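You operate a simulated robot arm through the tools that you are given. There is no shell and no other tool. Be economical: measure what you need, move in short steps, check, and stop when the job is done.

The job below is to be done with a simulated robot arm. You get a single attempt, and the scene is never put back.

JOB
Prime the green ink pack in the ink dock and put it back.
Fine: latch shut for priming, free again after.

Only the result counts: the job must be done as asked and must still hold three seconds after the hand-in. Knocking over, shifting, dropping, spilling or breaking anything else fails it.

ROBOT AND FRAMES
A 7-joint arm with a two-finger parallel gripper, fixed in place. Base frame: the origin is at the foot of the arm, x ahead of it, y to its left, z up. Units: mm, degrees, N and s.
Its first joint turns from -66.0 to 66.0 degrees. Payload 1.57 kg.
Tool frame: the origin (TCP) lies between the finger pads and is the grasp point; the fingertips stand 30 mm ahead of it; z points along the fingers, y is the line along which they close. The gripper opens to 110 mm. The fingers are 24 mm wide and 12 mm thick; the gripper's body (48 by 112 mm) begins 78 mm behind the TCP.
Orientation is told as [roll, pitch, yaw] about the base's x, y, z axes, in that order, counted from this pose: with the fingers straight down and closing along the base's y, the tool's x points along the base's -x, its y along +y and its z along -z.

CONTROLS
- The arm moves only by the tool drive_tool. Its argument "moves" is a list of rows, each an object of numbers (a shift or turn left out is 0, a gripper value left out holds the last): "tx", "ty", "tz": the shift along the tool's x, y, z in mm; "ax", "ay", "az": the turn, a rotation vector about the tool's x, y, z in degrees; "claw": the closure, from 0 (fully open) to 1 (shut). In form: [{"tx": .., "ty": .., "tz": .., "ax": .., "ay": .., "az": .., "claw": ..}, ...]. A call has 1 to 8 rows; each row shifts and turns the commanded pose from where the row before left it, along the tool's axes as they then stand. Rows are played at 5 a second. More than 50 mm and 8.6 degrees between two rows, or a gripper value outside its range, and nothing of the call is played. A pose out of reach is approached as far as the arm can. The call stops where the force on the tool passes 40 N (or 10 N more than at its start, if that is more) or the arm is blocked; 0.2 s more then pass. The fingers move at their own pace (about 108 mm/s each) and stop on an object; they squeeze with about 21 N. The grip force told is the motor's: it shows also when the fingers shut on nothing. Time passes only in rows, and 0.2 s behind the last, so rows that do not move let the fingers close. The reply holds the time, the measured pose of the TCP, the force on the tool along the base axes, the opening and the grip force, in the units named above and with some noise, and new pictures: "pictures" is both (left out), scene, wrist or none.
- Cameras (640 x 400 px; columns grow to the right, rows downward): "scene" is fixed at [180.2, -404.8, 1408.5]; the picture's right is [0.62, -0.79, 0.00], its down [-0.42, -0.33, -0.85] and it looks along [0.67, 0.52, -0.53] (base axes); focal length 307 px, centre (320, 200). "wrist" rides on the gripper at [70, 16, -141] in the tool frame; the picture's right is [-0.23, 0.97, 0.00], its down [-0.86, -0.20, -0.48] and it looks along [-0.47, -0.11, 0.88] (tool axes); focal length 222 px, centre (320, 200). There is no depth. A picture from a camera that has moved, and an enlarged one, comes with that camera's place and axes in the base frame and with its lens.
- inspect(camera, box): a new picture of the part [left, top, right, bottom] of that camera's present view, enlarged. No time passes.
- hand_in(): hands the job in; it is judged then, once.

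Work in short steps. Places have to be worked out from the pictures, the camera data and where the tool is seen: move nearer, look again, correct. Check each grasp and each placing, and mend what went wrong. You have 120 turns and 170 pictures in all, those below and enlarged ones among them. Open the gripper and draw the arm clear of the work before you hand the job in, unless the task says otherwise; then end with one line.

The tools are called after ">>>" as name(argument=value, ...) on one line, values as JSON. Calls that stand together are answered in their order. drive_tool: Moves the arm, as the interface text tells. Its arguments: {"type":"object","properties":{"moves":{"type":"array","items":{"type":"object","properties":{"tx":{"type":"number"},"ty":{"type":"number"},"tz":{"type":"number"},"ax":{"type":"number"},"ay":{"type":"number"},"az":{"type":"number"},"claw":{"type":"number"}}}},"pictures":{"type":"string","enum":["both","scene","wrist","none"]}},"required":["moves"]} The other tools are called the same way: inspect (camera, box) takes an enlarged picture of a part of a camera's view; hand_in () hands the job in.

At the start:

```text
time_s: 0.0
ee_pos: [435.5, 27.4, 1161.5]
tool_rot: [0.0, 0.0, 0.1]
wrist_force: [0.4, -0.9, 0.8]
gripper_width: 110.0
finger_force: 0.1
```

scene: 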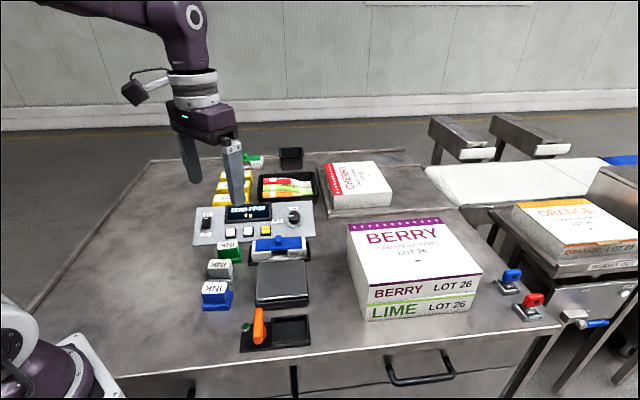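
wrist: 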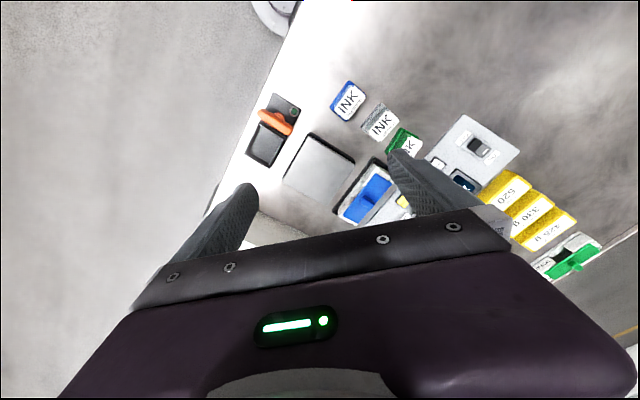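

I see ink packs (blue, grey, green), and a dock-like thing with an orange lever at the front. I enlarge the views to identify things.

>>> inspect(camera="scene", box=[180, 190, 340, 290])

>>> inspect(camera="scene", box=[190, 260, 350, 360])

>>> inspect(camera="wrist", box=[230, 70, 430, 195])

```text
4.00 times, centred on (260, 240) of scene
camera zoom: at [180.2, -404.8, 1408.5], right [0.62, -0.79, 0.0], down [-0.42, -0.33, -0.85], along [0.67, 0.52, -0.53], focal length 1226 px, centre (560, 40)
```

zoom: 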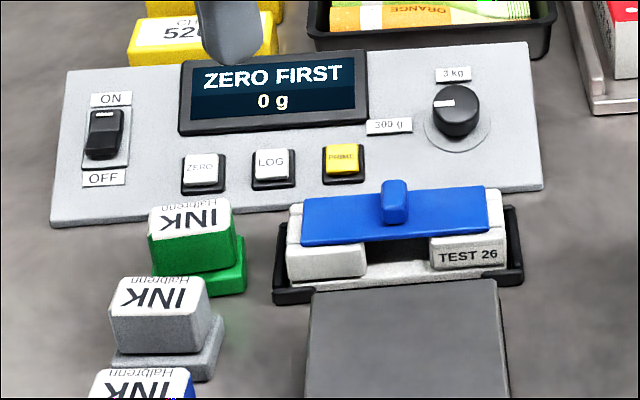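

```text
4.00 times, centred on (270, 310) of scene
camera zoom: at [180.2, -404.8, 1408.5], right [0.62, -0.79, 0.0], down [-0.42, -0.33, -0.85], along [0.67, 0.52, -0.53], focal length 1226 px, centre (520, -240)
```

zoom: 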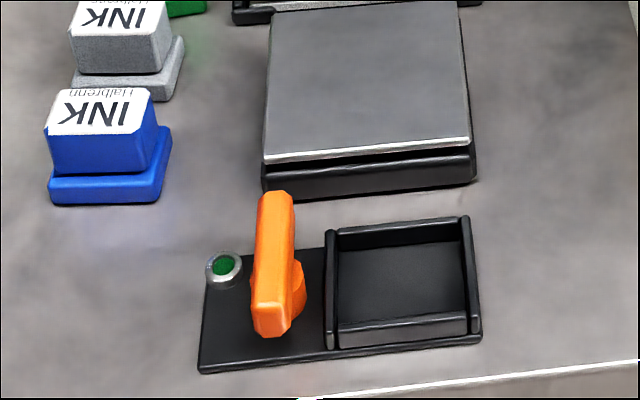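

```text
3.20 times, centred on (330, 132) of wrist
camera zoom: at [365.1, 43.1, 1302.6], right [0.23, 0.97, 0.0], down [0.86, -0.2, 0.48], along [0.47, -0.11, -0.88], focal length 711 px, centre (288, 416)
```

zoom: 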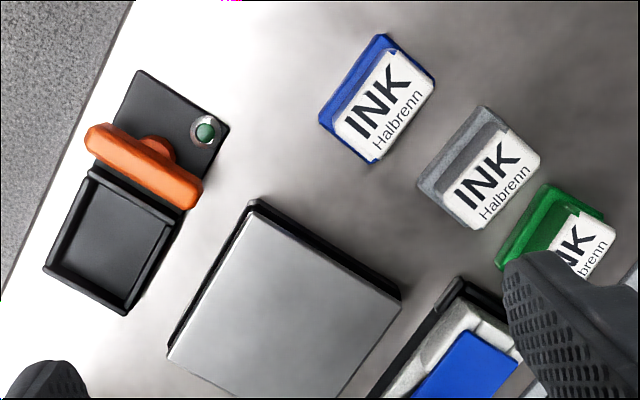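

The two camera views, triangulated, disagree with a surface at z=638, so I'll move modestly and re-measure by parallax before trusting any height.

>>> drive_tool(moves=[{"tx": 40}, {"tx": 40}, {"tz": 40}, {"tz": 40}, {}])

```text
time_s: 1.2
ee_pos: [353.9, 25.6, 1081.2]
tool_rot: [0.0, -0.1, 0.0]
wrist_force: [-0.9, 0.3, -1.5]
gripper_width: 109.9
finger_force: 0.0
camera wrist: at [284.6, 43.0, 1221.8], right [0.23, 0.97, 0.0], down [0.86, -0.2, 0.48], along [0.47, -0.11, -0.88], focal length 222 px, centre (320, 200)
```

scene: 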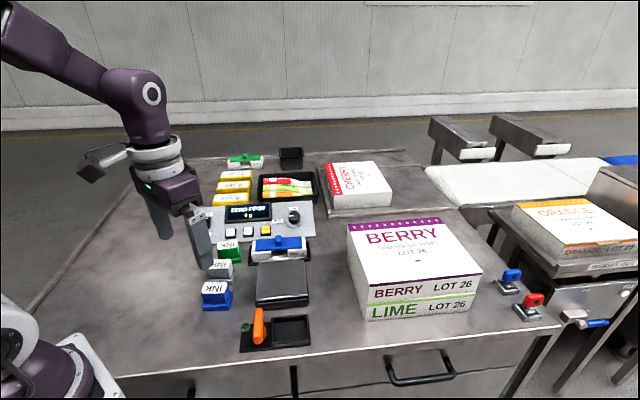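
wrist: 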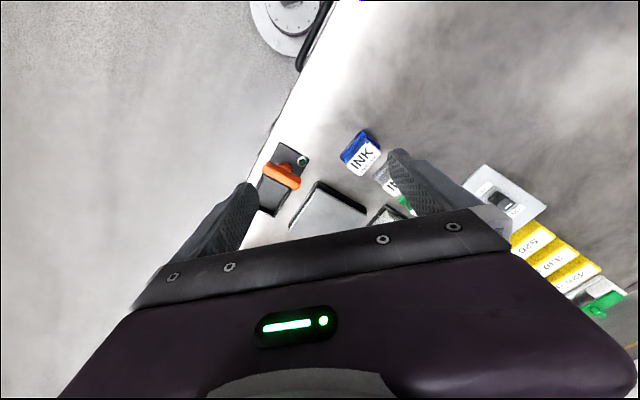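

Both parallax measurements put the lever at about (416, -57, 856), so the real surface is near z≈835, not 638. I move over the dock at a safe height for a closer view.

>>> drive_tool(moves=[{"tx": -35, "ty": -30}, {"tx": -35, "ty": -30}, {"tx": -36, "ty": -32}, {"tz": 40}, {"tz": 40}, {}])

>>> inspect(camera="wrist", box=[200, 20, 440, 170])

```text
time_s: 2.6
ee_pos: [461.1, -65.1, 1001.6]
tool_rot: [0.1, 0.0, 0.0]
wrist_force: [-0.5, -0.6, -0.4]
gripper_width: 109.9
finger_force: 0.0
camera wrist: at [389.9, -48.2, 1142.4], right [0.23, 0.97, 0.0], down [0.86, -0.2, 0.48], along [0.47, -0.11, -0.88], focal length 222 px, centre (320, 200)
```

scene: 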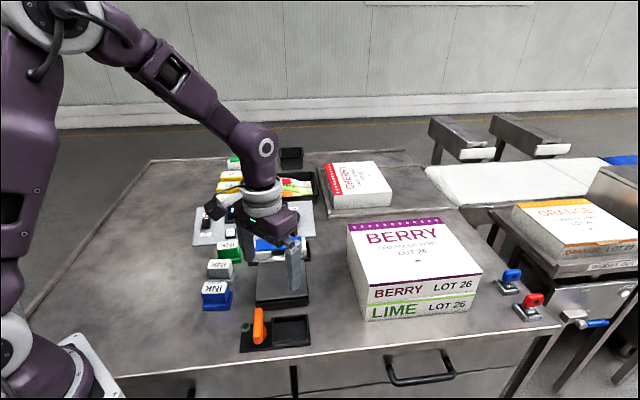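
wrist: 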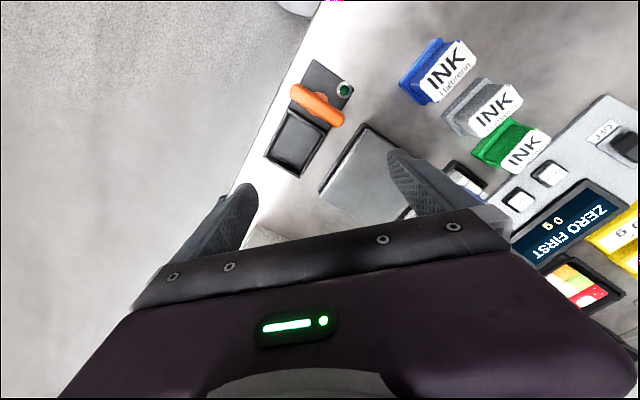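

```text
2.67 times, centred on (320, 95) of wrist
camera zoom: at [389.9, -48.2, 1142.4], right [0.23, 0.97, 0.0], down [0.86, -0.2, 0.48], along [0.47, -0.11, -0.88], focal length 592 px, centre (320, 480)
```

zoom: 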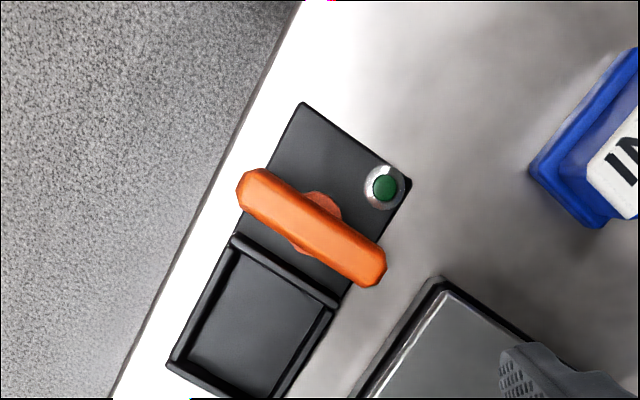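

Triangulated: dock plate is at z≈810, its axes turned 45°, the lever's centre is at ≈(418,-58,849), lying across (free), with the tray to its −y/+x side. Next I look at the green pack from close by.

>>> drive_tool(moves=[{"tx": -20, "ty": 44}, {"tx": -20, "ty": 44}, {"tx": -20, "ty": 44}, {"tx": -20, "ty": 44}, {"tx": -20, "ty": 44}, {"tx": -2, "ty": 21}, {}])

>>> inspect(camera="wrist", box=[200, 20, 440, 170])

```text
time_s: 4.2
ee_pos: [561.9, 177.1, 1003.1]
tool_rot: [0.1, -0.1, 0.0]
wrist_force: [0.3, 0.1, 0.3]
gripper_width: 110.0
finger_force: 0.0
camera wrist: at [492.3, 192.9, 1143.7], right [0.23, 0.97, 0.0], down [0.86, -0.2, 0.48], along [0.47, -0.11, -0.88], focal length 222 px, centre (320, 200)
```

scene: 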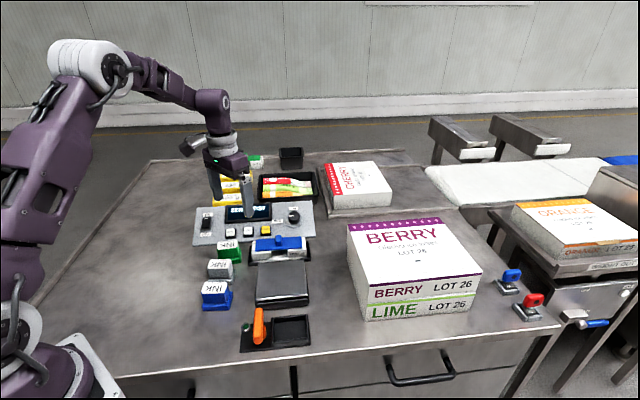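
wrist: 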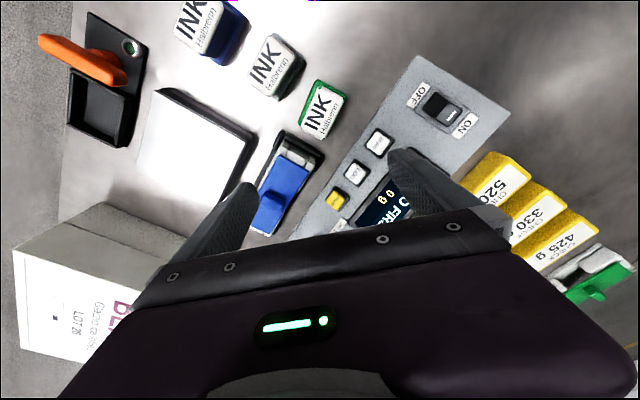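

```text
2.67 times, centred on (320, 95) of wrist
camera zoom: at [492.3, 192.9, 1143.7], right [0.23, 0.97, 0.0], down [0.86, -0.2, 0.48], along [0.47, -0.11, -0.88], focal length 592 px, centre (320, 480)
```

zoom: 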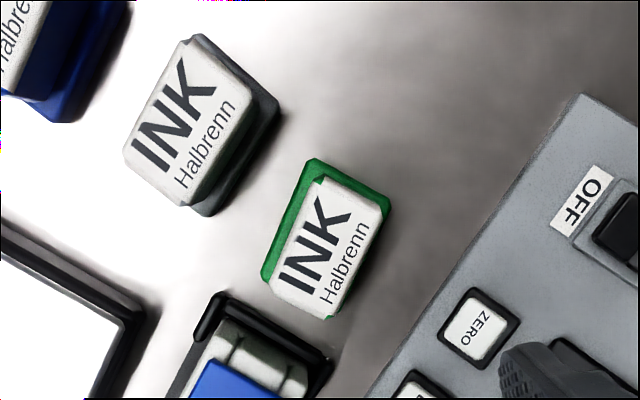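

The green pack sits around (530,187), its long axis near −38°, top near z≈855±8. I need the surface height exactly, so I touch the bare table at about (400,230) with the fingers shut.

>>> drive_tool(moves=[{"tx": 40, "ty": 13, "claw": 1}, {"tx": 40, "ty": 13}, {"tx": 40, "ty": 13}, {"tx": 42, "ty": 14}, {"tz": 45}, {"tz": 45}, {}], pictures="both")

```text
time_s: 5.8
ee_pos: [401.4, 228.9, 911.8]
tool_rot: [0.0, 0.0, 0.0]
wrist_force: [0.5, 0.7, 0.1]
gripper_width: 0.1
finger_force: 20.3
camera wrist: at [331.2, 245.2, 1052.8], right [0.23, 0.97, 0.0], down [0.86, -0.2, 0.48], along [0.47, -0.11, -0.88], focal length 222 px, centre (320, 200)
```

scene: 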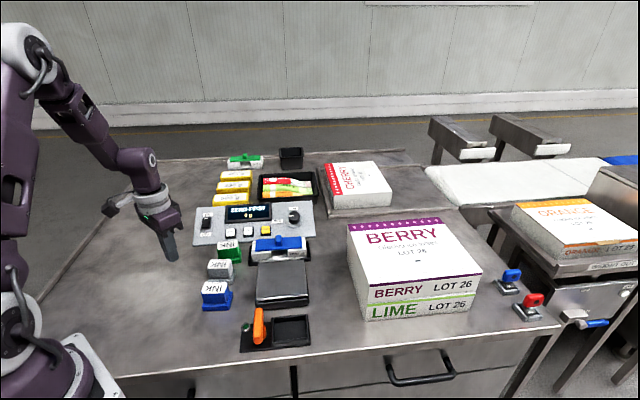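
wrist: 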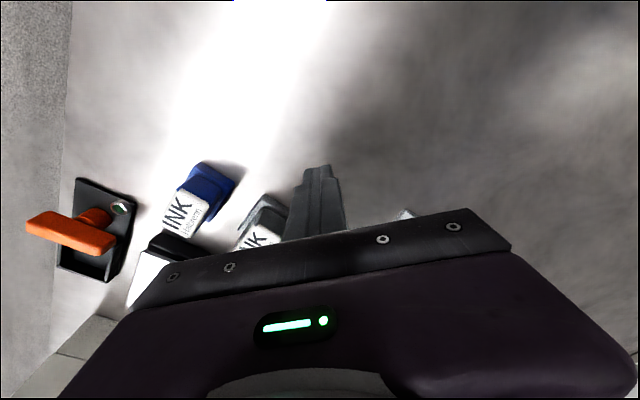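

Clear of everything; lowering gently to feel the surface.

>>> drive_tool(moves=[{"tz": 20}, {"tz": 20}, {"tz": 5}, {"tz": 5}, {"tz": 4}, {"tz": 4}, {"tz": 4}, {"tz": 4}], pictures="none")

```text
time_s: 7.6
ee_pos: [401.4, 227.4, 845.1]
tool_rot: [0.0, 0.0, 0.1]
wrist_force: [0.2, 0.4, 0.3]
gripper_width: 0.0
finger_force: 21.0
```

No contact yet at TCP 845 (tips 815), going on.

>>> drive_tool(moves=[{"tz": 3}, {"tz": 3}, {"tz": 3}, {"tz": 3}, {"tz": 3}, {"tz": 3}, {"tz": 3}, {"tz": 3}], pictures="scene")

```text
time_s: 8.2
ee_pos: [402.1, 228.3, 843.2]
tool_rot: [0.0, 0.0, 0.0]
wrist_force: [-5.2, -2.3, 13.3]
gripper_width: 0.0
finger_force: 20.8
stopped in row 3: the force on the tool passed its limit (the readings are from after the stop); the commanded pose is now the measured one
```

scene: 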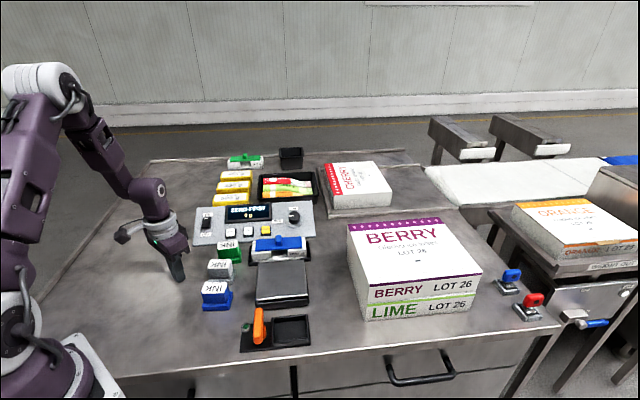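

Table surface is z≈812. Lift, turn the tool about 38° to the pack's axes, open and stand above the green pack.

>>> drive_tool(moves=[{"tz": -45}, {"tz": -45}, {"tz": -20, "claw": 0}, {"tx": -32, "ty": -10}, {"tx": -32, "ty": -10}, {"tx": -32, "ty": -10}, {"tx": -32, "ty": -10}, {}], pictures="none")

>>> drive_tool(moves=[{"az": 7.6}, {"az": 7.6}, {"az": 7.6}, {"az": 7.6}, {"az": 7.6}, {}], pictures="both")

>>> inspect(camera="wrist", box=[200, 70, 440, 220])

```text
time_s: 10.0
ee_pos: [530.3, 189.5, 949.4]
tool_rot: [0.0, 0.0, 0.0]
wrist_force: [-0.2, 0.2, 0.2]
gripper_width: 109.9
finger_force: 0.1
```

```text
time_s: 11.4
ee_pos: [529.9, 187.9, 951.8]
tool_rot: [0.1, -0.1, -38.1]
wrist_force: [0.7, 0.6, -0.4]
gripper_width: 110.0
finger_force: 0.1
camera wrist: at [484.3, 244.4, 1092.9], right [0.78, 0.63, 0.0], down [0.55, -0.68, 0.48], along [0.3, -0.37, -0.88], focal length 222 px, centre (320, 200)
```

scene: 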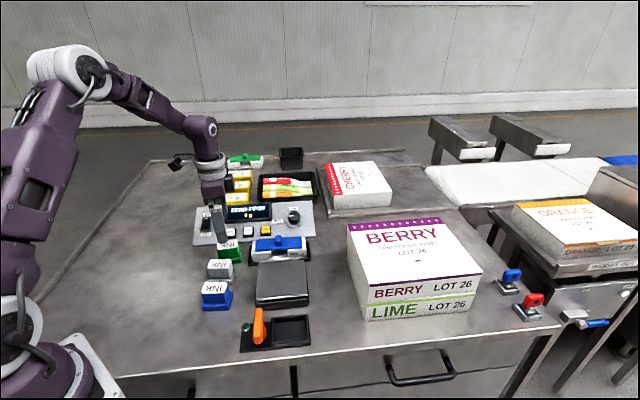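
wrist: 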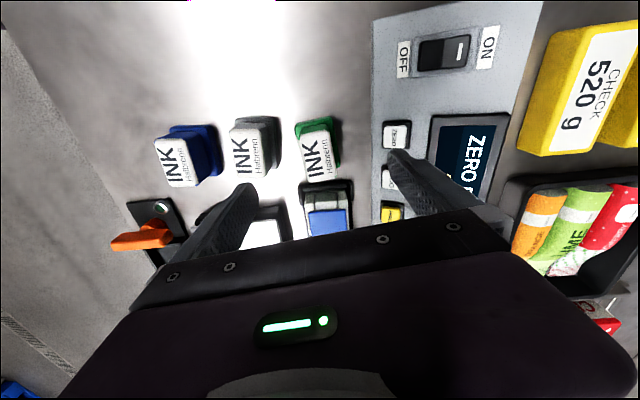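

```text
2.67 times, centred on (320, 145) of wrist
camera zoom: at [484.3, 244.4, 1092.9], right [0.78, 0.63, 0.0], down [0.55, -0.68, 0.48], along [0.3, -0.37, -0.88], focal length 592 px, centre (320, 347)
```

zoom: 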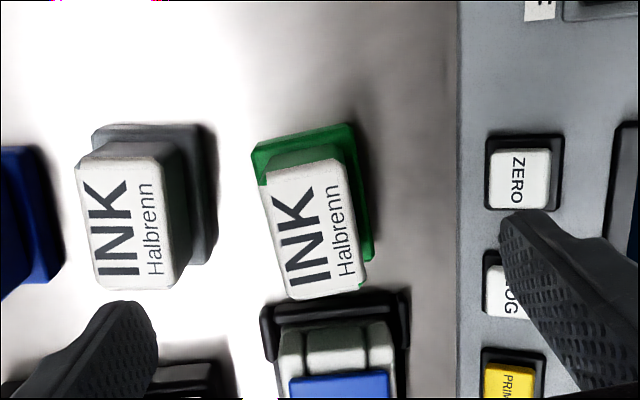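

The tool's axes fit the pack within about 2°, and its centre is ≈(529.5,186). I correct slightly, narrow the opening to 60 and go down to look again; I also read the yellow button's label.

>>> drive_tool(moves=[{"az": -1.2, "tx": -0.7, "ty": -1.8, "claw": 0.45}, {"tz": 25}, {"tz": 25}, {}], pictures="wrist")

>>> inspect(camera="wrist", box=[200, 70, 440, 220])

>>> inspect(camera="scene", box=[240, 215, 288, 245])

```text
time_s: 12.4
ee_pos: [528.0, 186.9, 901.7]
tool_rot: [0.2, 0.0, -36.9]
wrist_force: [-0.3, 0.2, 0.5]
gripper_width: 60.6
finger_force: 0.1
camera wrist: at [482.5, 241.9, 1042.5], right [0.77, 0.64, 0.0], down [0.56, -0.67, 0.48], along [0.31, -0.37, -0.88], focal length 222 px, centre (320, 200)
```

wrist: 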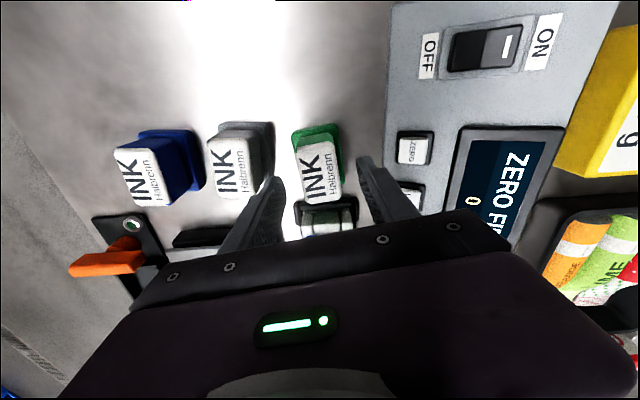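

```text
2.67 times, centred on (320, 145) of wrist
camera zoom: at [482.5, 241.9, 1042.5], right [0.77, 0.64, 0.0], down [0.56, -0.67, 0.48], along [0.31, -0.37, -0.88], focal length 592 px, centre (320, 347)
```

zoom: 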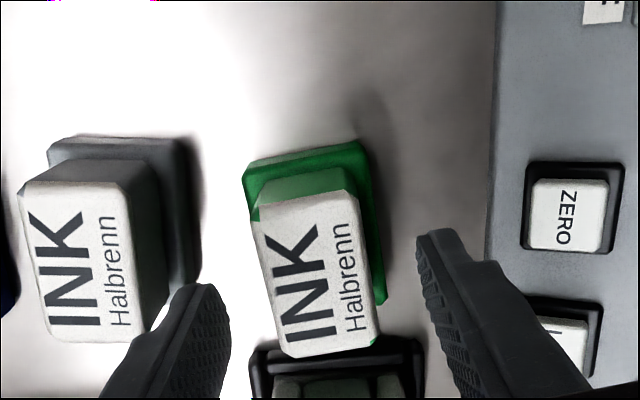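

```text
13.33 times, centred on (264, 230) of scene
camera zoom: at [180.2, -404.8, 1408.5], right [0.62, -0.79, 0.0], down [-0.42, -0.33, -0.85], along [0.67, 0.52, -0.53], focal length 4088 px, centre (1067, -200)
```

zoom: 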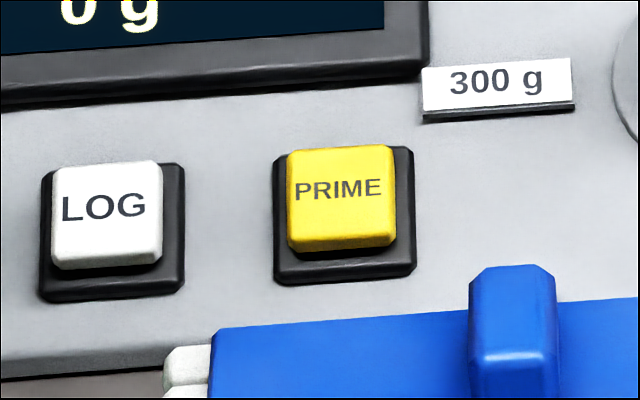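

The yellow button reads PRIME, so the sequence is: dock, latch, press PRIME, unlatch, return. The pack is centred between the fingers; I go down to TCP ≈868 and look.

>>> drive_tool(moves=[{"tz": 12}, {"tz": 12}, {"tz": 10}, {}], pictures="wrist")

>>> inspect(camera="scene", box=[180, 190, 300, 265])

```text
time_s: 13.4
ee_pos: [529.3, 186.9, 868.4]
tool_rot: [0.1, 0.0, -36.8]
wrist_force: [0.0, -1.0, -0.5]
gripper_width: 60.5
finger_force: 0.0
camera wrist: at [482.5, 242.1, 1008.7], right [0.77, 0.64, 0.0], down [0.56, -0.67, 0.48], along [0.31, -0.37, -0.88], focal length 222 px, centre (320, 200)
```

wrist: 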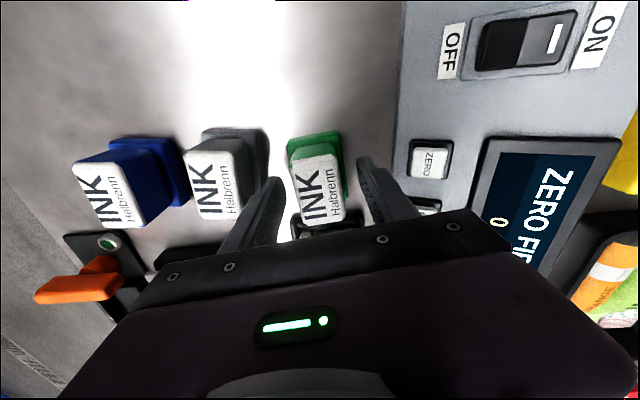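

```text
5.33 times, centred on (240, 228) of scene
camera zoom: at [180.2, -404.8, 1408.5], right [0.62, -0.79, 0.0], down [-0.42, -0.33, -0.85], along [0.67, 0.52, -0.53], focal length 1635 px, centre (747, 53)
```

zoom: 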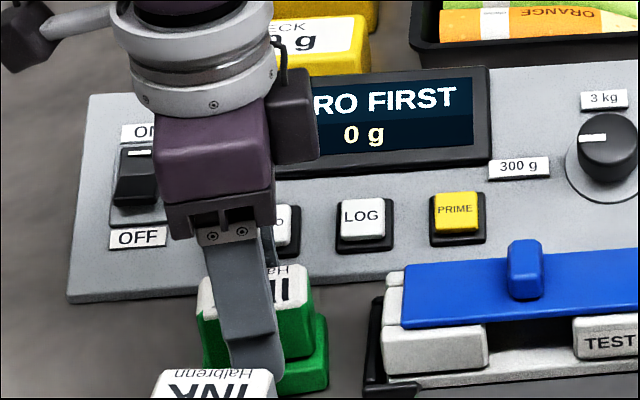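

Block top agrees with z≈856. Down 5 mm more and close.

>>> drive_tool(moves=[{"tz": 5}, {}, {"claw": 1}, {}, {}, {}], pictures="wrist")

```text
time_s: 14.8
ee_pos: [528.5, 186.1, 863.0]
tool_rot: [0.1, 0.0, -36.8]
wrist_force: [-0.4, -0.4, -0.2]
gripper_width: 33.9
finger_force: 20.9
camera wrist: at [482.3, 241.6, 1003.8], right [0.77, 0.64, 0.0], down [0.56, -0.67, 0.48], along [0.31, -0.37, -0.88], focal length 222 px, centre (320, 200)
```

wrist: 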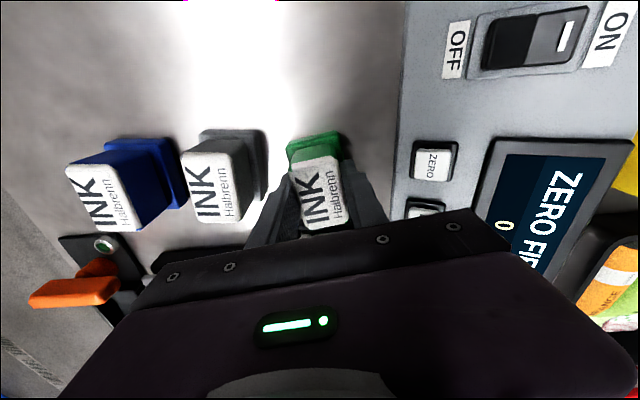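

Gripped (33.9 mm wide). Lift 100 mm straight up and check it holds.

>>> drive_tool(moves=[{"tz": -10}, {"tz": -30}, {"tz": -30}, {"tz": -30}, {}], pictures="scene")

>>> drive_tool(moves=[{"az": 8.2}, {"tx": -12.7, "ty": -42}, {"tx": -12.7, "ty": -42}, {"tx": -12.7, "ty": -42}, {"tx": -12.7, "ty": -42}, {"tx": -12.7, "ty": -42}, {"tx": -12.7, "ty": -42}, {}], pictures="both")

>>> inspect(camera="wrist", box=[200, 50, 440, 200])

```text
time_s: 16.0
ee_pos: [528.3, 187.8, 963.7]
tool_rot: [-0.1, 0.0, -36.8]
wrist_force: [0.5, 0.5, -1.9]
gripper_width: 33.7
finger_force: 20.9
```

scene: 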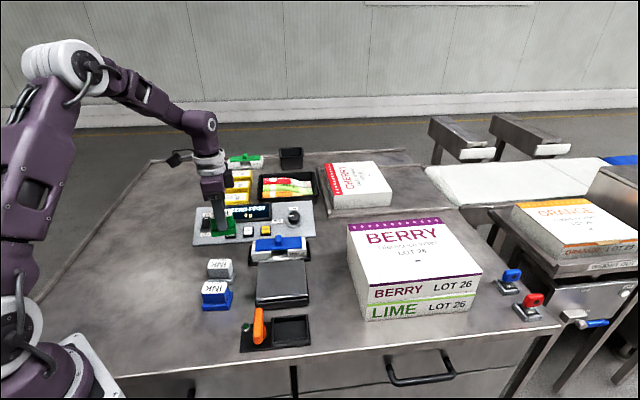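

```text
time_s: 17.8
ee_pos: [405.0, -45.8, 961.6]
tool_rot: [0.2, -0.1, -45.0]
wrist_force: [-0.2, -0.3, -1.0]
gripper_width: 33.8
finger_force: 21.1
camera wrist: at [366.9, 15.1, 1103.3], right [0.85, 0.53, 0.0], down [0.46, -0.75, 0.48], along [0.25, -0.41, -0.88], focal length 222 px, centre (320, 200)
```

scene: 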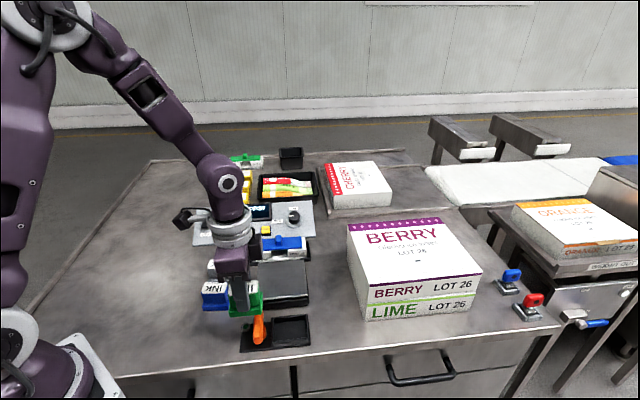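
wrist: 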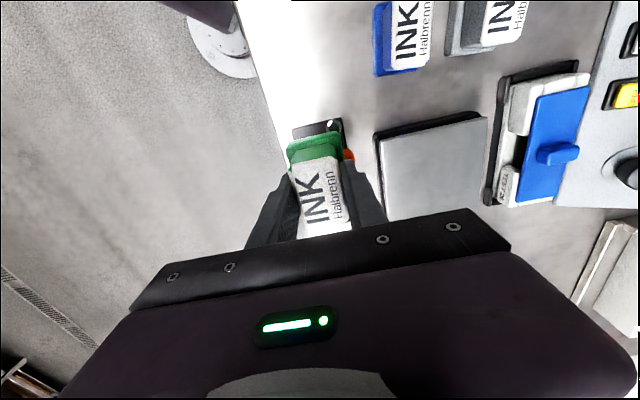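

```text
2.67 times, centred on (320, 125) of wrist
camera zoom: at [366.9, 15.1, 1103.3], right [0.85, 0.53, 0.0], down [0.46, -0.75, 0.48], along [0.25, -0.41, -0.88], focal length 592 px, centre (320, 400)
```

zoom: 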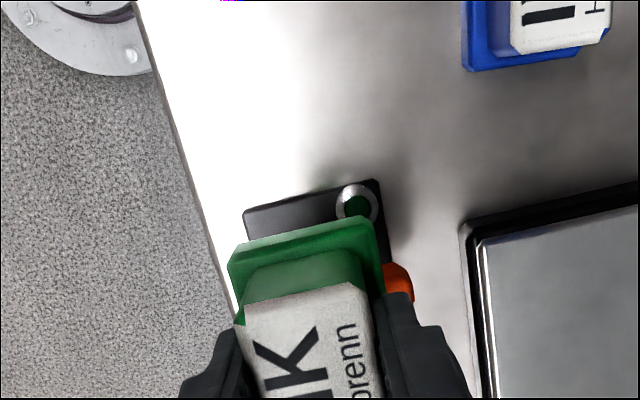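

The wrist camera looks at the −w side of the tool, so I move past the tray (along +w) to see dock and tray ahead of the held pack.

>>> drive_tool(moves=[{"tx": -35}, {"tx": -35}, {"tx": -35}, {"tx": -35}, {}], pictures="both")

>>> inspect(camera="wrist", box=[200, 30, 440, 180])

```text
time_s: 19.0
ee_pos: [505.0, -144.0, 962.3]
tool_rot: [0.0, 0.0, -45.0]
wrist_force: [-0.2, 0.5, -2.3]
gripper_width: 33.9
finger_force: 21.2
camera wrist: at [466.7, -82.7, 1103.8], right [0.85, 0.53, 0.0], down [0.46, -0.75, 0.48], along [0.25, -0.41, -0.88], focal length 222 px, centre (320, 200)
```

scene: 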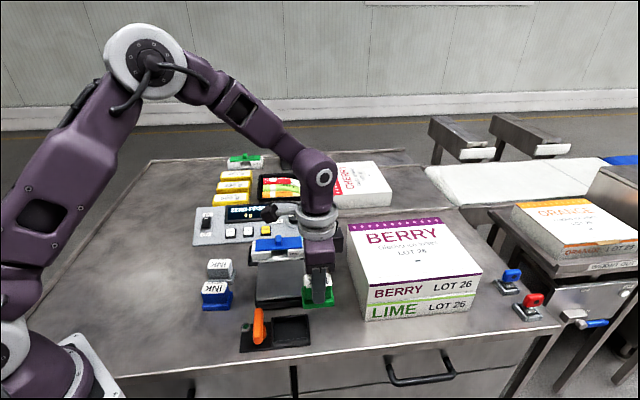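
wrist: 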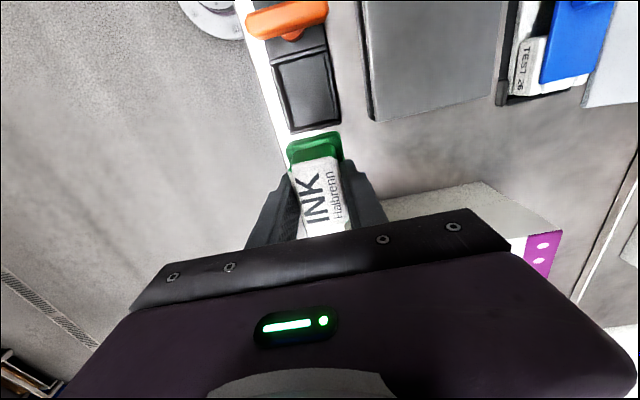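

```text
2.67 times, centred on (320, 105) of wrist
camera zoom: at [466.7, -82.7, 1103.8], right [0.85, 0.53, 0.0], down [0.46, -0.75, 0.48], along [0.25, -0.41, -0.88], focal length 592 px, centre (320, 453)
```

zoom: 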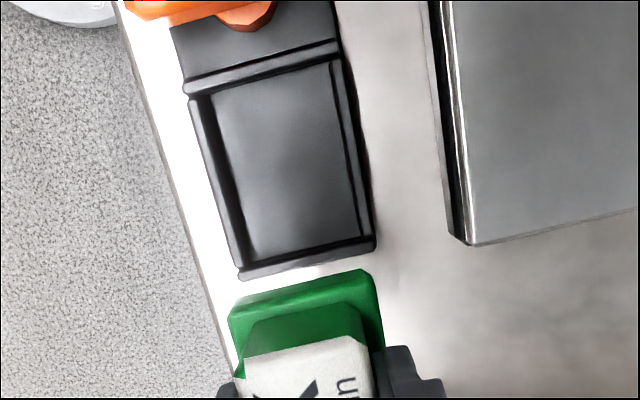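

Tray's inner floor ≈52×67 mm, centred at about (462.5,−103.3), axes at 45°. I move the pack over it and lower to about 20 mm above.

>>> drive_tool(moves=[{"tx": 30, "ty": -0.7}, {"tx": 29.8, "ty": -0.6}, {}, {"tz": 25}, {"tz": 25}, {"tz": 18}, {}], pictures="both")

>>> inspect(camera="scene", box=[210, 280, 338, 360])

>>> inspect(camera="wrist", box=[200, 70, 440, 220])

```text
time_s: 20.6
ee_pos: [460.9, -103.8, 893.4]
tool_rot: [0.2, 0.0, -45.0]
wrist_force: [-0.1, 0.4, -1.2]
gripper_width: 33.8
finger_force: 20.3
camera wrist: at [422.7, -41.9, 1035.3], right [0.85, 0.53, 0.0], down [0.46, -0.75, 0.48], along [0.25, -0.41, -0.88], focal length 222 px, centre (320, 200)
```

scene: 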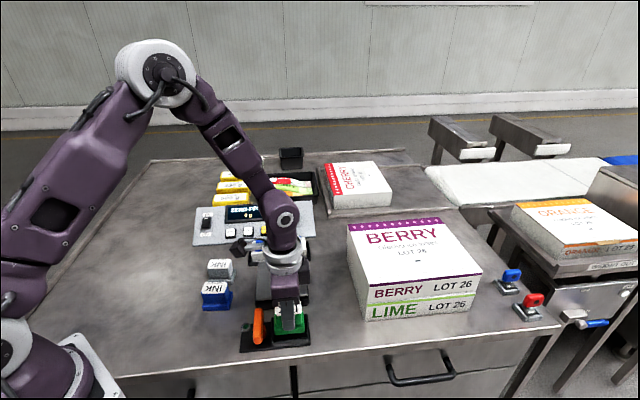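
wrist: 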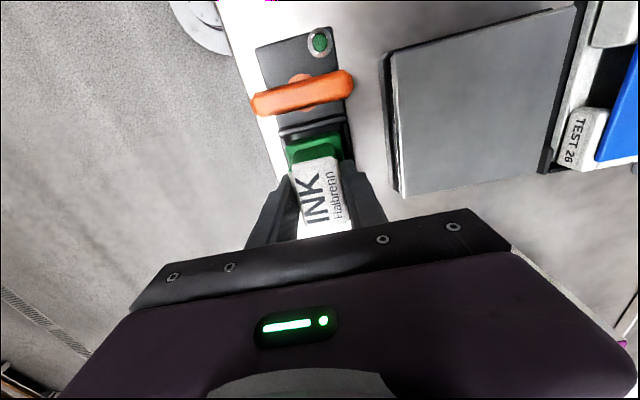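

```text
5.00 times, centred on (274, 320) of scene
camera zoom: at [180.3, -404.8, 1408.5], right [0.62, -0.79, 0.0], down [-0.42, -0.33, -0.85], along [0.67, 0.52, -0.53], focal length 1533 px, centre (550, -400)
```

zoom: 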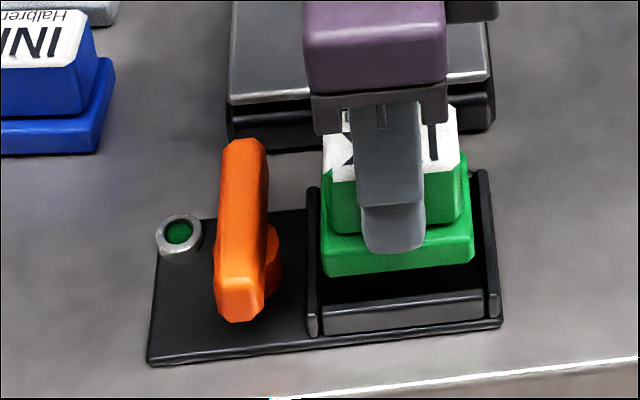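

```text
2.67 times, centred on (320, 145) of wrist
camera zoom: at [422.7, -41.9, 1035.3], right [0.85, 0.53, 0.0], down [0.46, -0.75, 0.48], along [0.25, -0.41, -0.88], focal length 592 px, centre (320, 347)
```

zoom: 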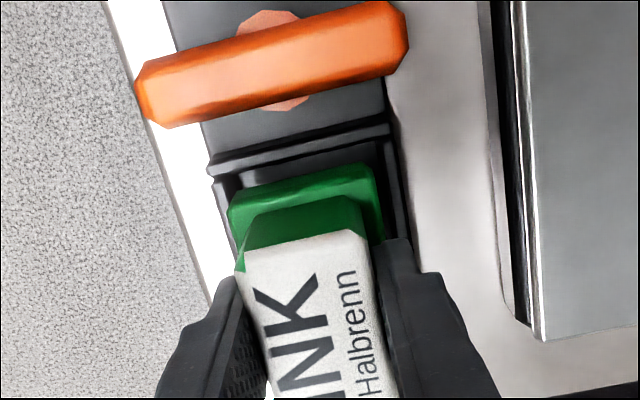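

Margins look right except about 1.5 mm in u; I correct that and lower until contact.

>>> drive_tool(moves=[{"ty": 1.5}, {"tz": 10}, {"tz": 5}, {"tz": 3}, {"tz": 2}, {"tz": 2}, {"tz": 2}, {}], pictures="wrist")

>>> inspect(camera="scene", box=[210, 280, 338, 360])

```text
time_s: 22.4
ee_pos: [460.6, -102.3, 869.6]
tool_rot: [0.2, 0.0, -45.0]
wrist_force: [0.8, 0.2, -2.0]
gripper_width: 33.9
finger_force: 21.2
camera wrist: at [423.5, -40.9, 1011.7], right [0.85, 0.53, 0.0], down [0.46, -0.75, 0.48], along [0.25, -0.41, -0.88], focal length 222 px, centre (320, 200)
```

wrist: 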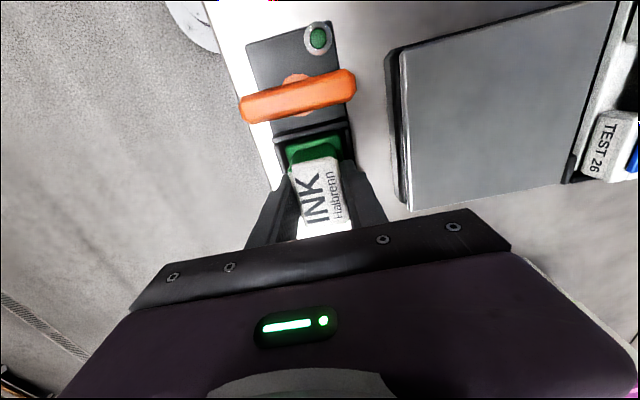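

```text
5.00 times, centred on (274, 320) of scene
camera zoom: at [180.2, -404.8, 1408.5], right [0.62, -0.79, 0.0], down [-0.42, -0.33, -0.85], along [0.67, 0.52, -0.53], focal length 1533 px, centre (550, -400)
```

zoom: 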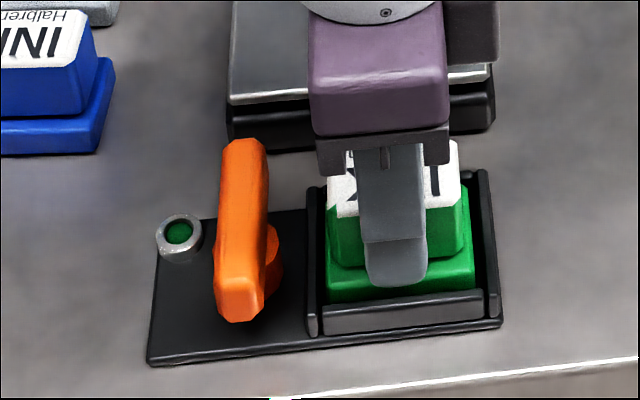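

The pack is inside the tray walls with no contact yet; lowering in 1.5 mm steps.

>>> drive_tool(moves=[{"tz": 1.5}, {"tz": 1.5}, {"tz": 1.5}, {"tz": 1.5}, {}], pictures="wrist")

```text
time_s: 23.7
ee_pos: [461.8, -102.0, 865.9]
tool_rot: [0.1, -0.1, -45.0]
wrist_force: [-2.5, 2.2, 10.9]
gripper_width: 33.6
finger_force: 20.9
stopped in row 5: the force on the tool passed its limit (the readings are from after the stop); the commanded pose is now the measured one
camera wrist: at [423.4, -41.1, 1007.1], right [0.85, 0.53, 0.0], down [0.46, -0.75, 0.48], along [0.26, -0.41, -0.88], focal length 222 px, centre (320, 200)
```

wrist: 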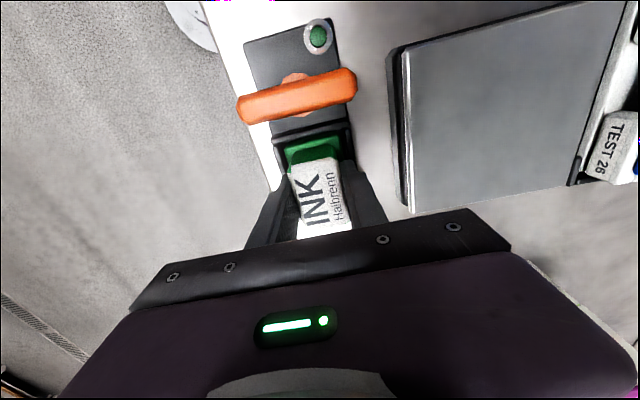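

Contact: the pack is seated (TCP 866). Opening slightly and withdrawing upward.

>>> drive_tool(moves=[{"claw": 0.58}, {}, {"tz": -10}, {"tz": -25}, {"tz": -30}, {"tx": -35}, {}], pictures="both")

>>> inspect(camera="wrist", box=[200, 10, 440, 160])

>>> inspect(camera="scene", box=[210, 280, 338, 360])

```text
time_s: 25.3
ee_pos: [486.5, -128.5, 931.5]
tool_rot: [0.1, -0.1, -44.9]
wrist_force: [0.5, 0.6, 0.6]
gripper_width: 46.2
finger_force: 0.0
camera wrist: at [447.9, -66.6, 1072.6], right [0.85, 0.53, 0.0], down [0.46, -0.75, 0.48], along [0.26, -0.41, -0.88], focal length 222 px, centre (320, 200)
```

scene: 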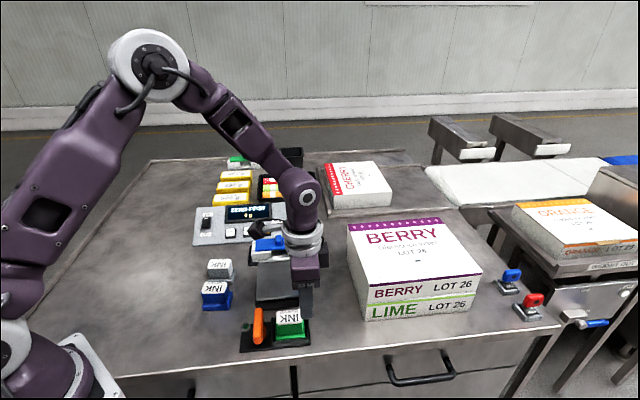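
wrist: 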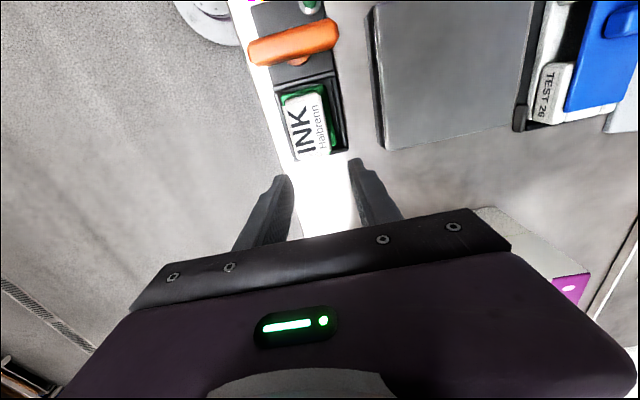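

```text
2.67 times, centred on (320, 85) of wrist
camera zoom: at [447.9, -66.6, 1072.6], right [0.85, 0.53, 0.0], down [0.46, -0.75, 0.48], along [0.26, -0.41, -0.88], focal length 592 px, centre (320, 507)
```

zoom: 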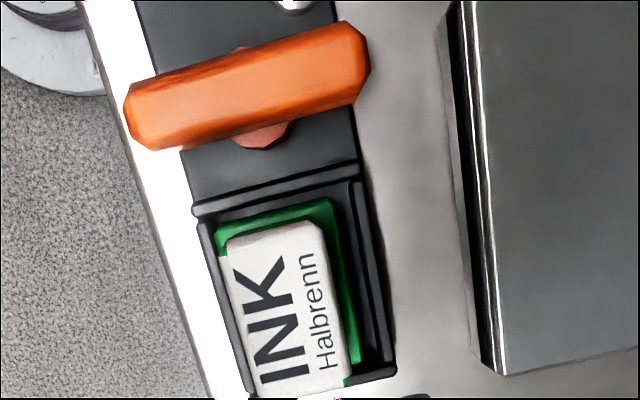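

```text
5.00 times, centred on (274, 320) of scene
camera zoom: at [180.2, -404.8, 1408.5], right [0.62, -0.79, 0.0], down [-0.42, -0.33, -0.85], along [0.67, 0.52, -0.53], focal length 1533 px, centre (550, -400)
```

zoom: 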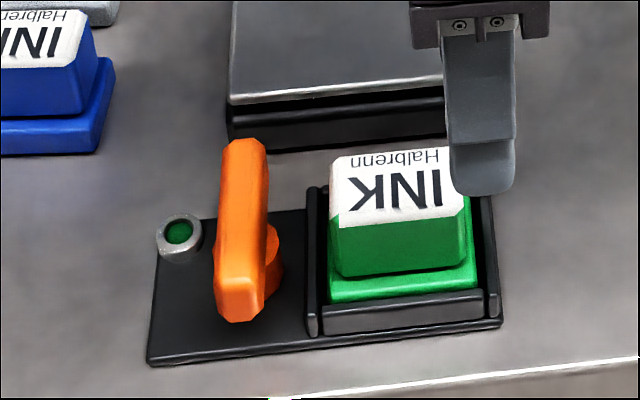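

Pack lies square in the tray, clear of the lever. Next: rise, turn the tool 90° so the fingers straddle the lever, above its centre ≈(416.5,−56.5).

>>> drive_tool(moves=[{"tz": -30}, {"tx": 40, "ty": 0.7, "claw": 0.6}, {"tx": 40, "ty": 0.7}, {"tx": 20}, {"az": -8.2}, {"az": -8.2}, {"az": -8.2}, {"az": -8.2}], pictures="none")

>>> drive_tool(moves=[{"az": -8.2}, {"az": -8.2}, {"az": -8.2}, {"az": -8.2}, {"az": -8.2}, {"az": -8.2}, {"az": -8.0}, {}], pictures="both")

>>> inspect(camera="wrist", box=[200, 70, 440, 220])

```text
time_s: 27.1
ee_pos: [417.7, -55.1, 959.3]
tool_rot: [0.1, -0.2, -11.9]
wrist_force: [-0.7, 0.0, 0.2]
gripper_width: 44.0
finger_force: 0.0
```

```text
time_s: 28.9
ee_pos: [417.2, -56.3, 960.5]
tool_rot: [-0.1, -0.1, 45.1]
wrist_force: [0.1, -0.3, 0.5]
gripper_width: 44.1
finger_force: 0.1
camera wrist: at [355.4, -93.0, 1101.8], right [-0.53, 0.85, 0.0], down [0.74, 0.47, 0.48], along [0.41, 0.25, -0.88], focal length 222 px, centre (320, 200)
```

scene: 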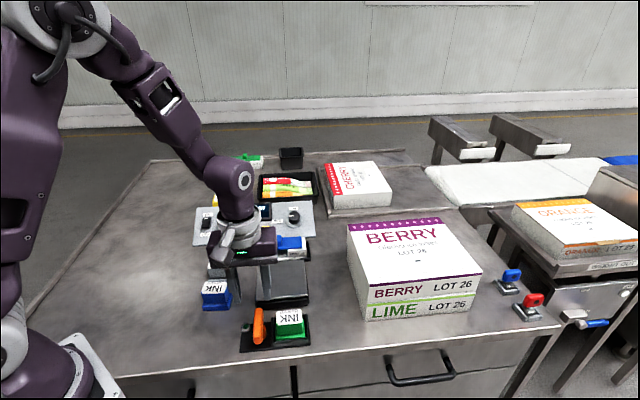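
wrist: 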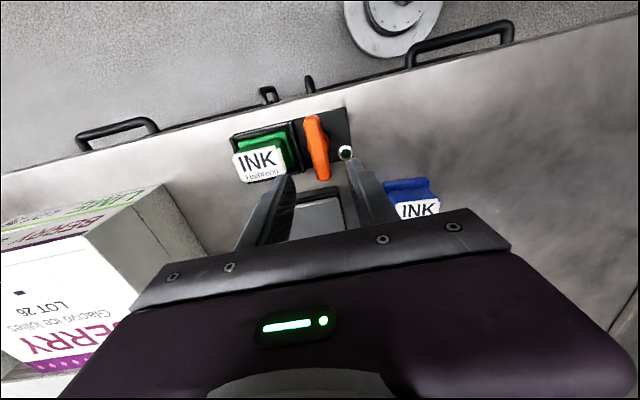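

```text
2.67 times, centred on (320, 145) of wrist
camera zoom: at [355.4, -93.0, 1101.8], right [-0.53, 0.85, 0.0], down [0.74, 0.47, 0.48], along [0.41, 0.25, -0.88], focal length 592 px, centre (320, 347)
```

zoom: 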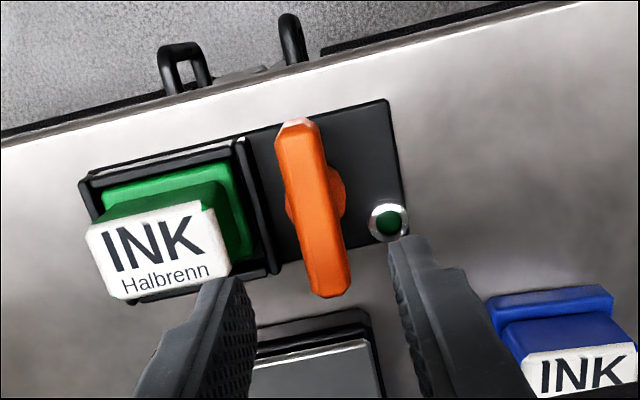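

Lever pivot ≈(418,−57.7). I shift 1.5 mm, narrow the opening to about 34 and lower to just above the lever, checking the scene view.

>>> drive_tool(moves=[{"ty": -1.5, "claw": 0.69}, {"tz": 30}, {"tz": 25}, {"tz": 20}, {}], pictures="wrist")

>>> inspect(camera="wrist", box=[200, 90, 440, 240])

>>> inspect(camera="scene", box=[210, 280, 338, 360])

```text
time_s: 30.1
ee_pos: [418.4, -56.7, 885.2]
tool_rot: [-0.1, 0.0, 45.0]
wrist_force: [-0.9, 0.3, 0.5]
gripper_width: 33.9
finger_force: 0.0
camera wrist: at [357.4, -94.1, 1025.9], right [-0.53, 0.85, 0.0], down [0.74, 0.46, 0.48], along [0.41, 0.25, -0.88], focal length 222 px, centre (320, 200)
```

wrist: 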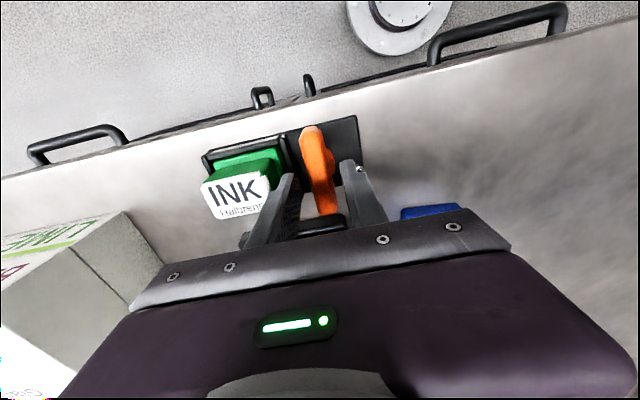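

```text
2.67 times, centred on (320, 165) of wrist
camera zoom: at [357.4, -94.1, 1025.9], right [-0.53, 0.85, 0.0], down [0.74, 0.46, 0.48], along [0.41, 0.25, -0.88], focal length 592 px, centre (320, 293)
```

zoom: 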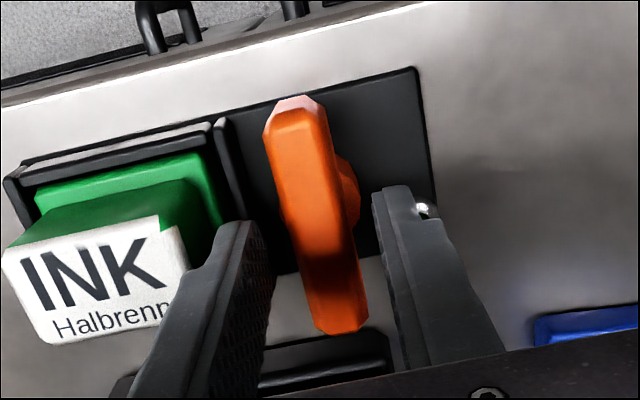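

```text
5.00 times, centred on (274, 320) of scene
camera zoom: at [180.2, -404.8, 1408.5], right [0.62, -0.79, 0.0], down [-0.42, -0.33, -0.85], along [0.67, 0.52, -0.53], focal length 1533 px, centre (550, -400)
```

zoom: 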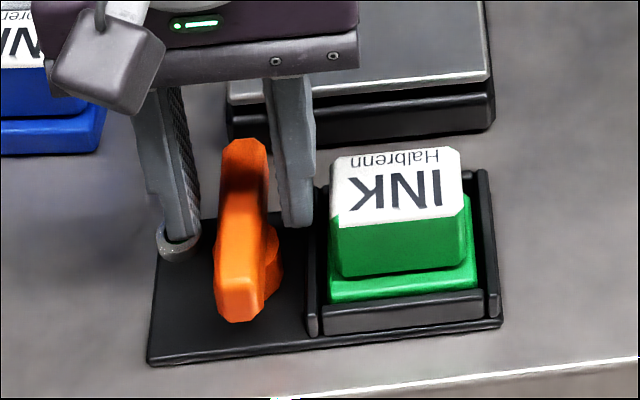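

Fingers straddle the lever evenly. Lower 19 mm and close on it.

>>> drive_tool(moves=[{"tz": 8}, {"tz": 6}, {"tz": 5}, {}, {"claw": 1}, {}, {}], pictures="wrist")

>>> inspect(camera="scene", box=[210, 280, 338, 360])

```text
time_s: 31.7
ee_pos: [419.2, -56.4, 865.7]
tool_rot: [-0.1, -0.1, 45.0]
wrist_force: [0.7, 0.1, -1.6]
gripper_width: 27.7
finger_force: 38.4
camera wrist: at [357.1, -93.9, 1007.2], right [-0.53, 0.85, 0.0], down [0.74, 0.46, 0.48], along [0.41, 0.25, -0.88], focal length 222 px, centre (320, 200)
```

wrist: 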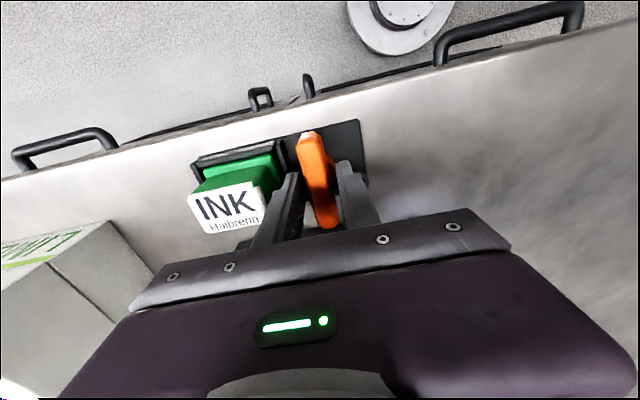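

```text
5.00 times, centred on (274, 320) of scene
camera zoom: at [180.3, -404.8, 1408.5], right [0.62, -0.79, 0.0], down [-0.42, -0.33, -0.85], along [0.67, 0.52, -0.53], focal length 1533 px, centre (550, -400)
```

zoom: 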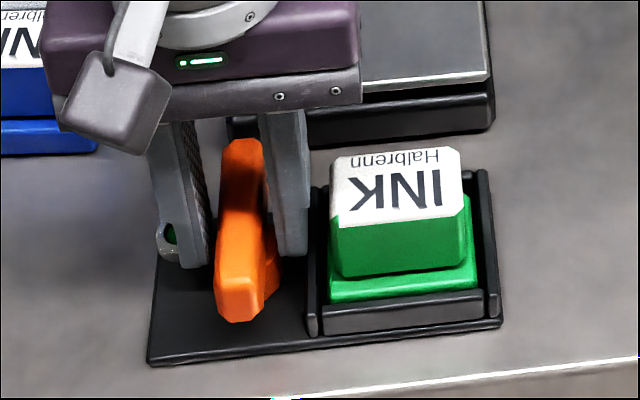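

Width 27.7 means the tips gripped the round boss below the bar. I open, rise 8 mm and close on the bar itself.

>>> drive_tool(moves=[{"claw": 0.69}, {}, {"tz": -8}, {}, {"claw": 1}, {}, {}], pictures="none")

>>> inspect(camera="scene", box=[210, 280, 338, 360])

```text
time_s: 33.3
ee_pos: [417.4, -56.4, 873.9]
tool_rot: [-0.1, -0.2, 45.0]
wrist_force: [2.8, -4.4, 4.5]
gripper_width: 17.9
finger_force: 32.7
```

```text
5.00 times, centred on (274, 320) of scene
camera zoom: at [180.2, -404.9, 1408.4], right [0.62, -0.79, 0.0], down [-0.42, -0.33, -0.85], along [0.67, 0.52, -0.53], focal length 1533 px, centre (550, -400)
```

zoom: 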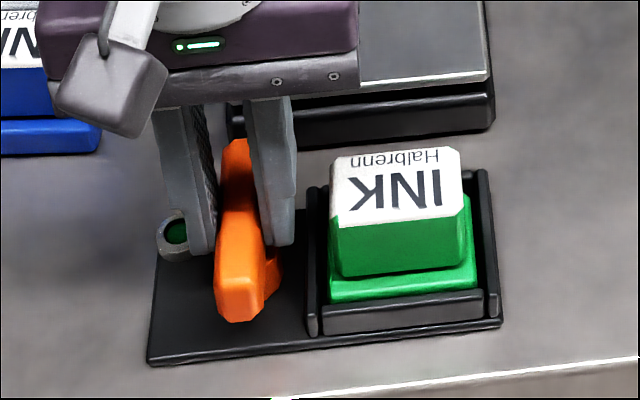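

The bar is gripped (17.9 mm). A small side force suggests I'm about 1 mm off; I ease that and try a first small turn clockwise.

>>> drive_tool(moves=[{"ty": -1}, {"az": 4}, {"az": 4}, {"az": 4}, {}], pictures="none")

>>> inspect(camera="scene", box=[210, 280, 338, 360])

```text
time_s: 34.5
ee_pos: [418.6, -56.2, 873.4]
tool_rot: [-0.1, -0.1, 33.1]
wrist_force: [-5.6, 6.2, 16.2]
gripper_width: 17.6
finger_force: 32.5
```

```text
5.00 times, centred on (274, 320) of scene
camera zoom: at [179.9, -404.6, 1408.6], right [0.62, -0.79, 0.0], down [-0.42, -0.33, -0.85], along [0.67, 0.52, -0.53], focal length 1533 px, centre (550, -400)
```

zoom: 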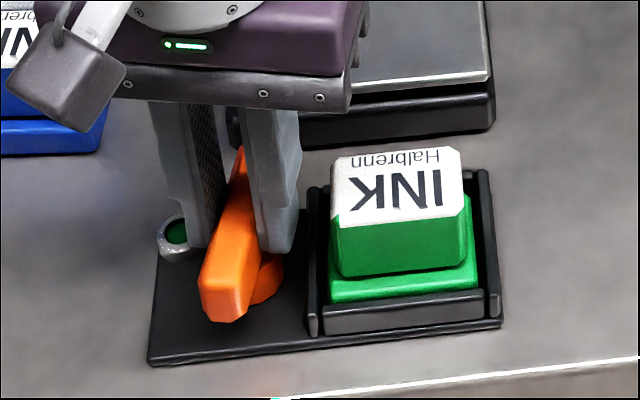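

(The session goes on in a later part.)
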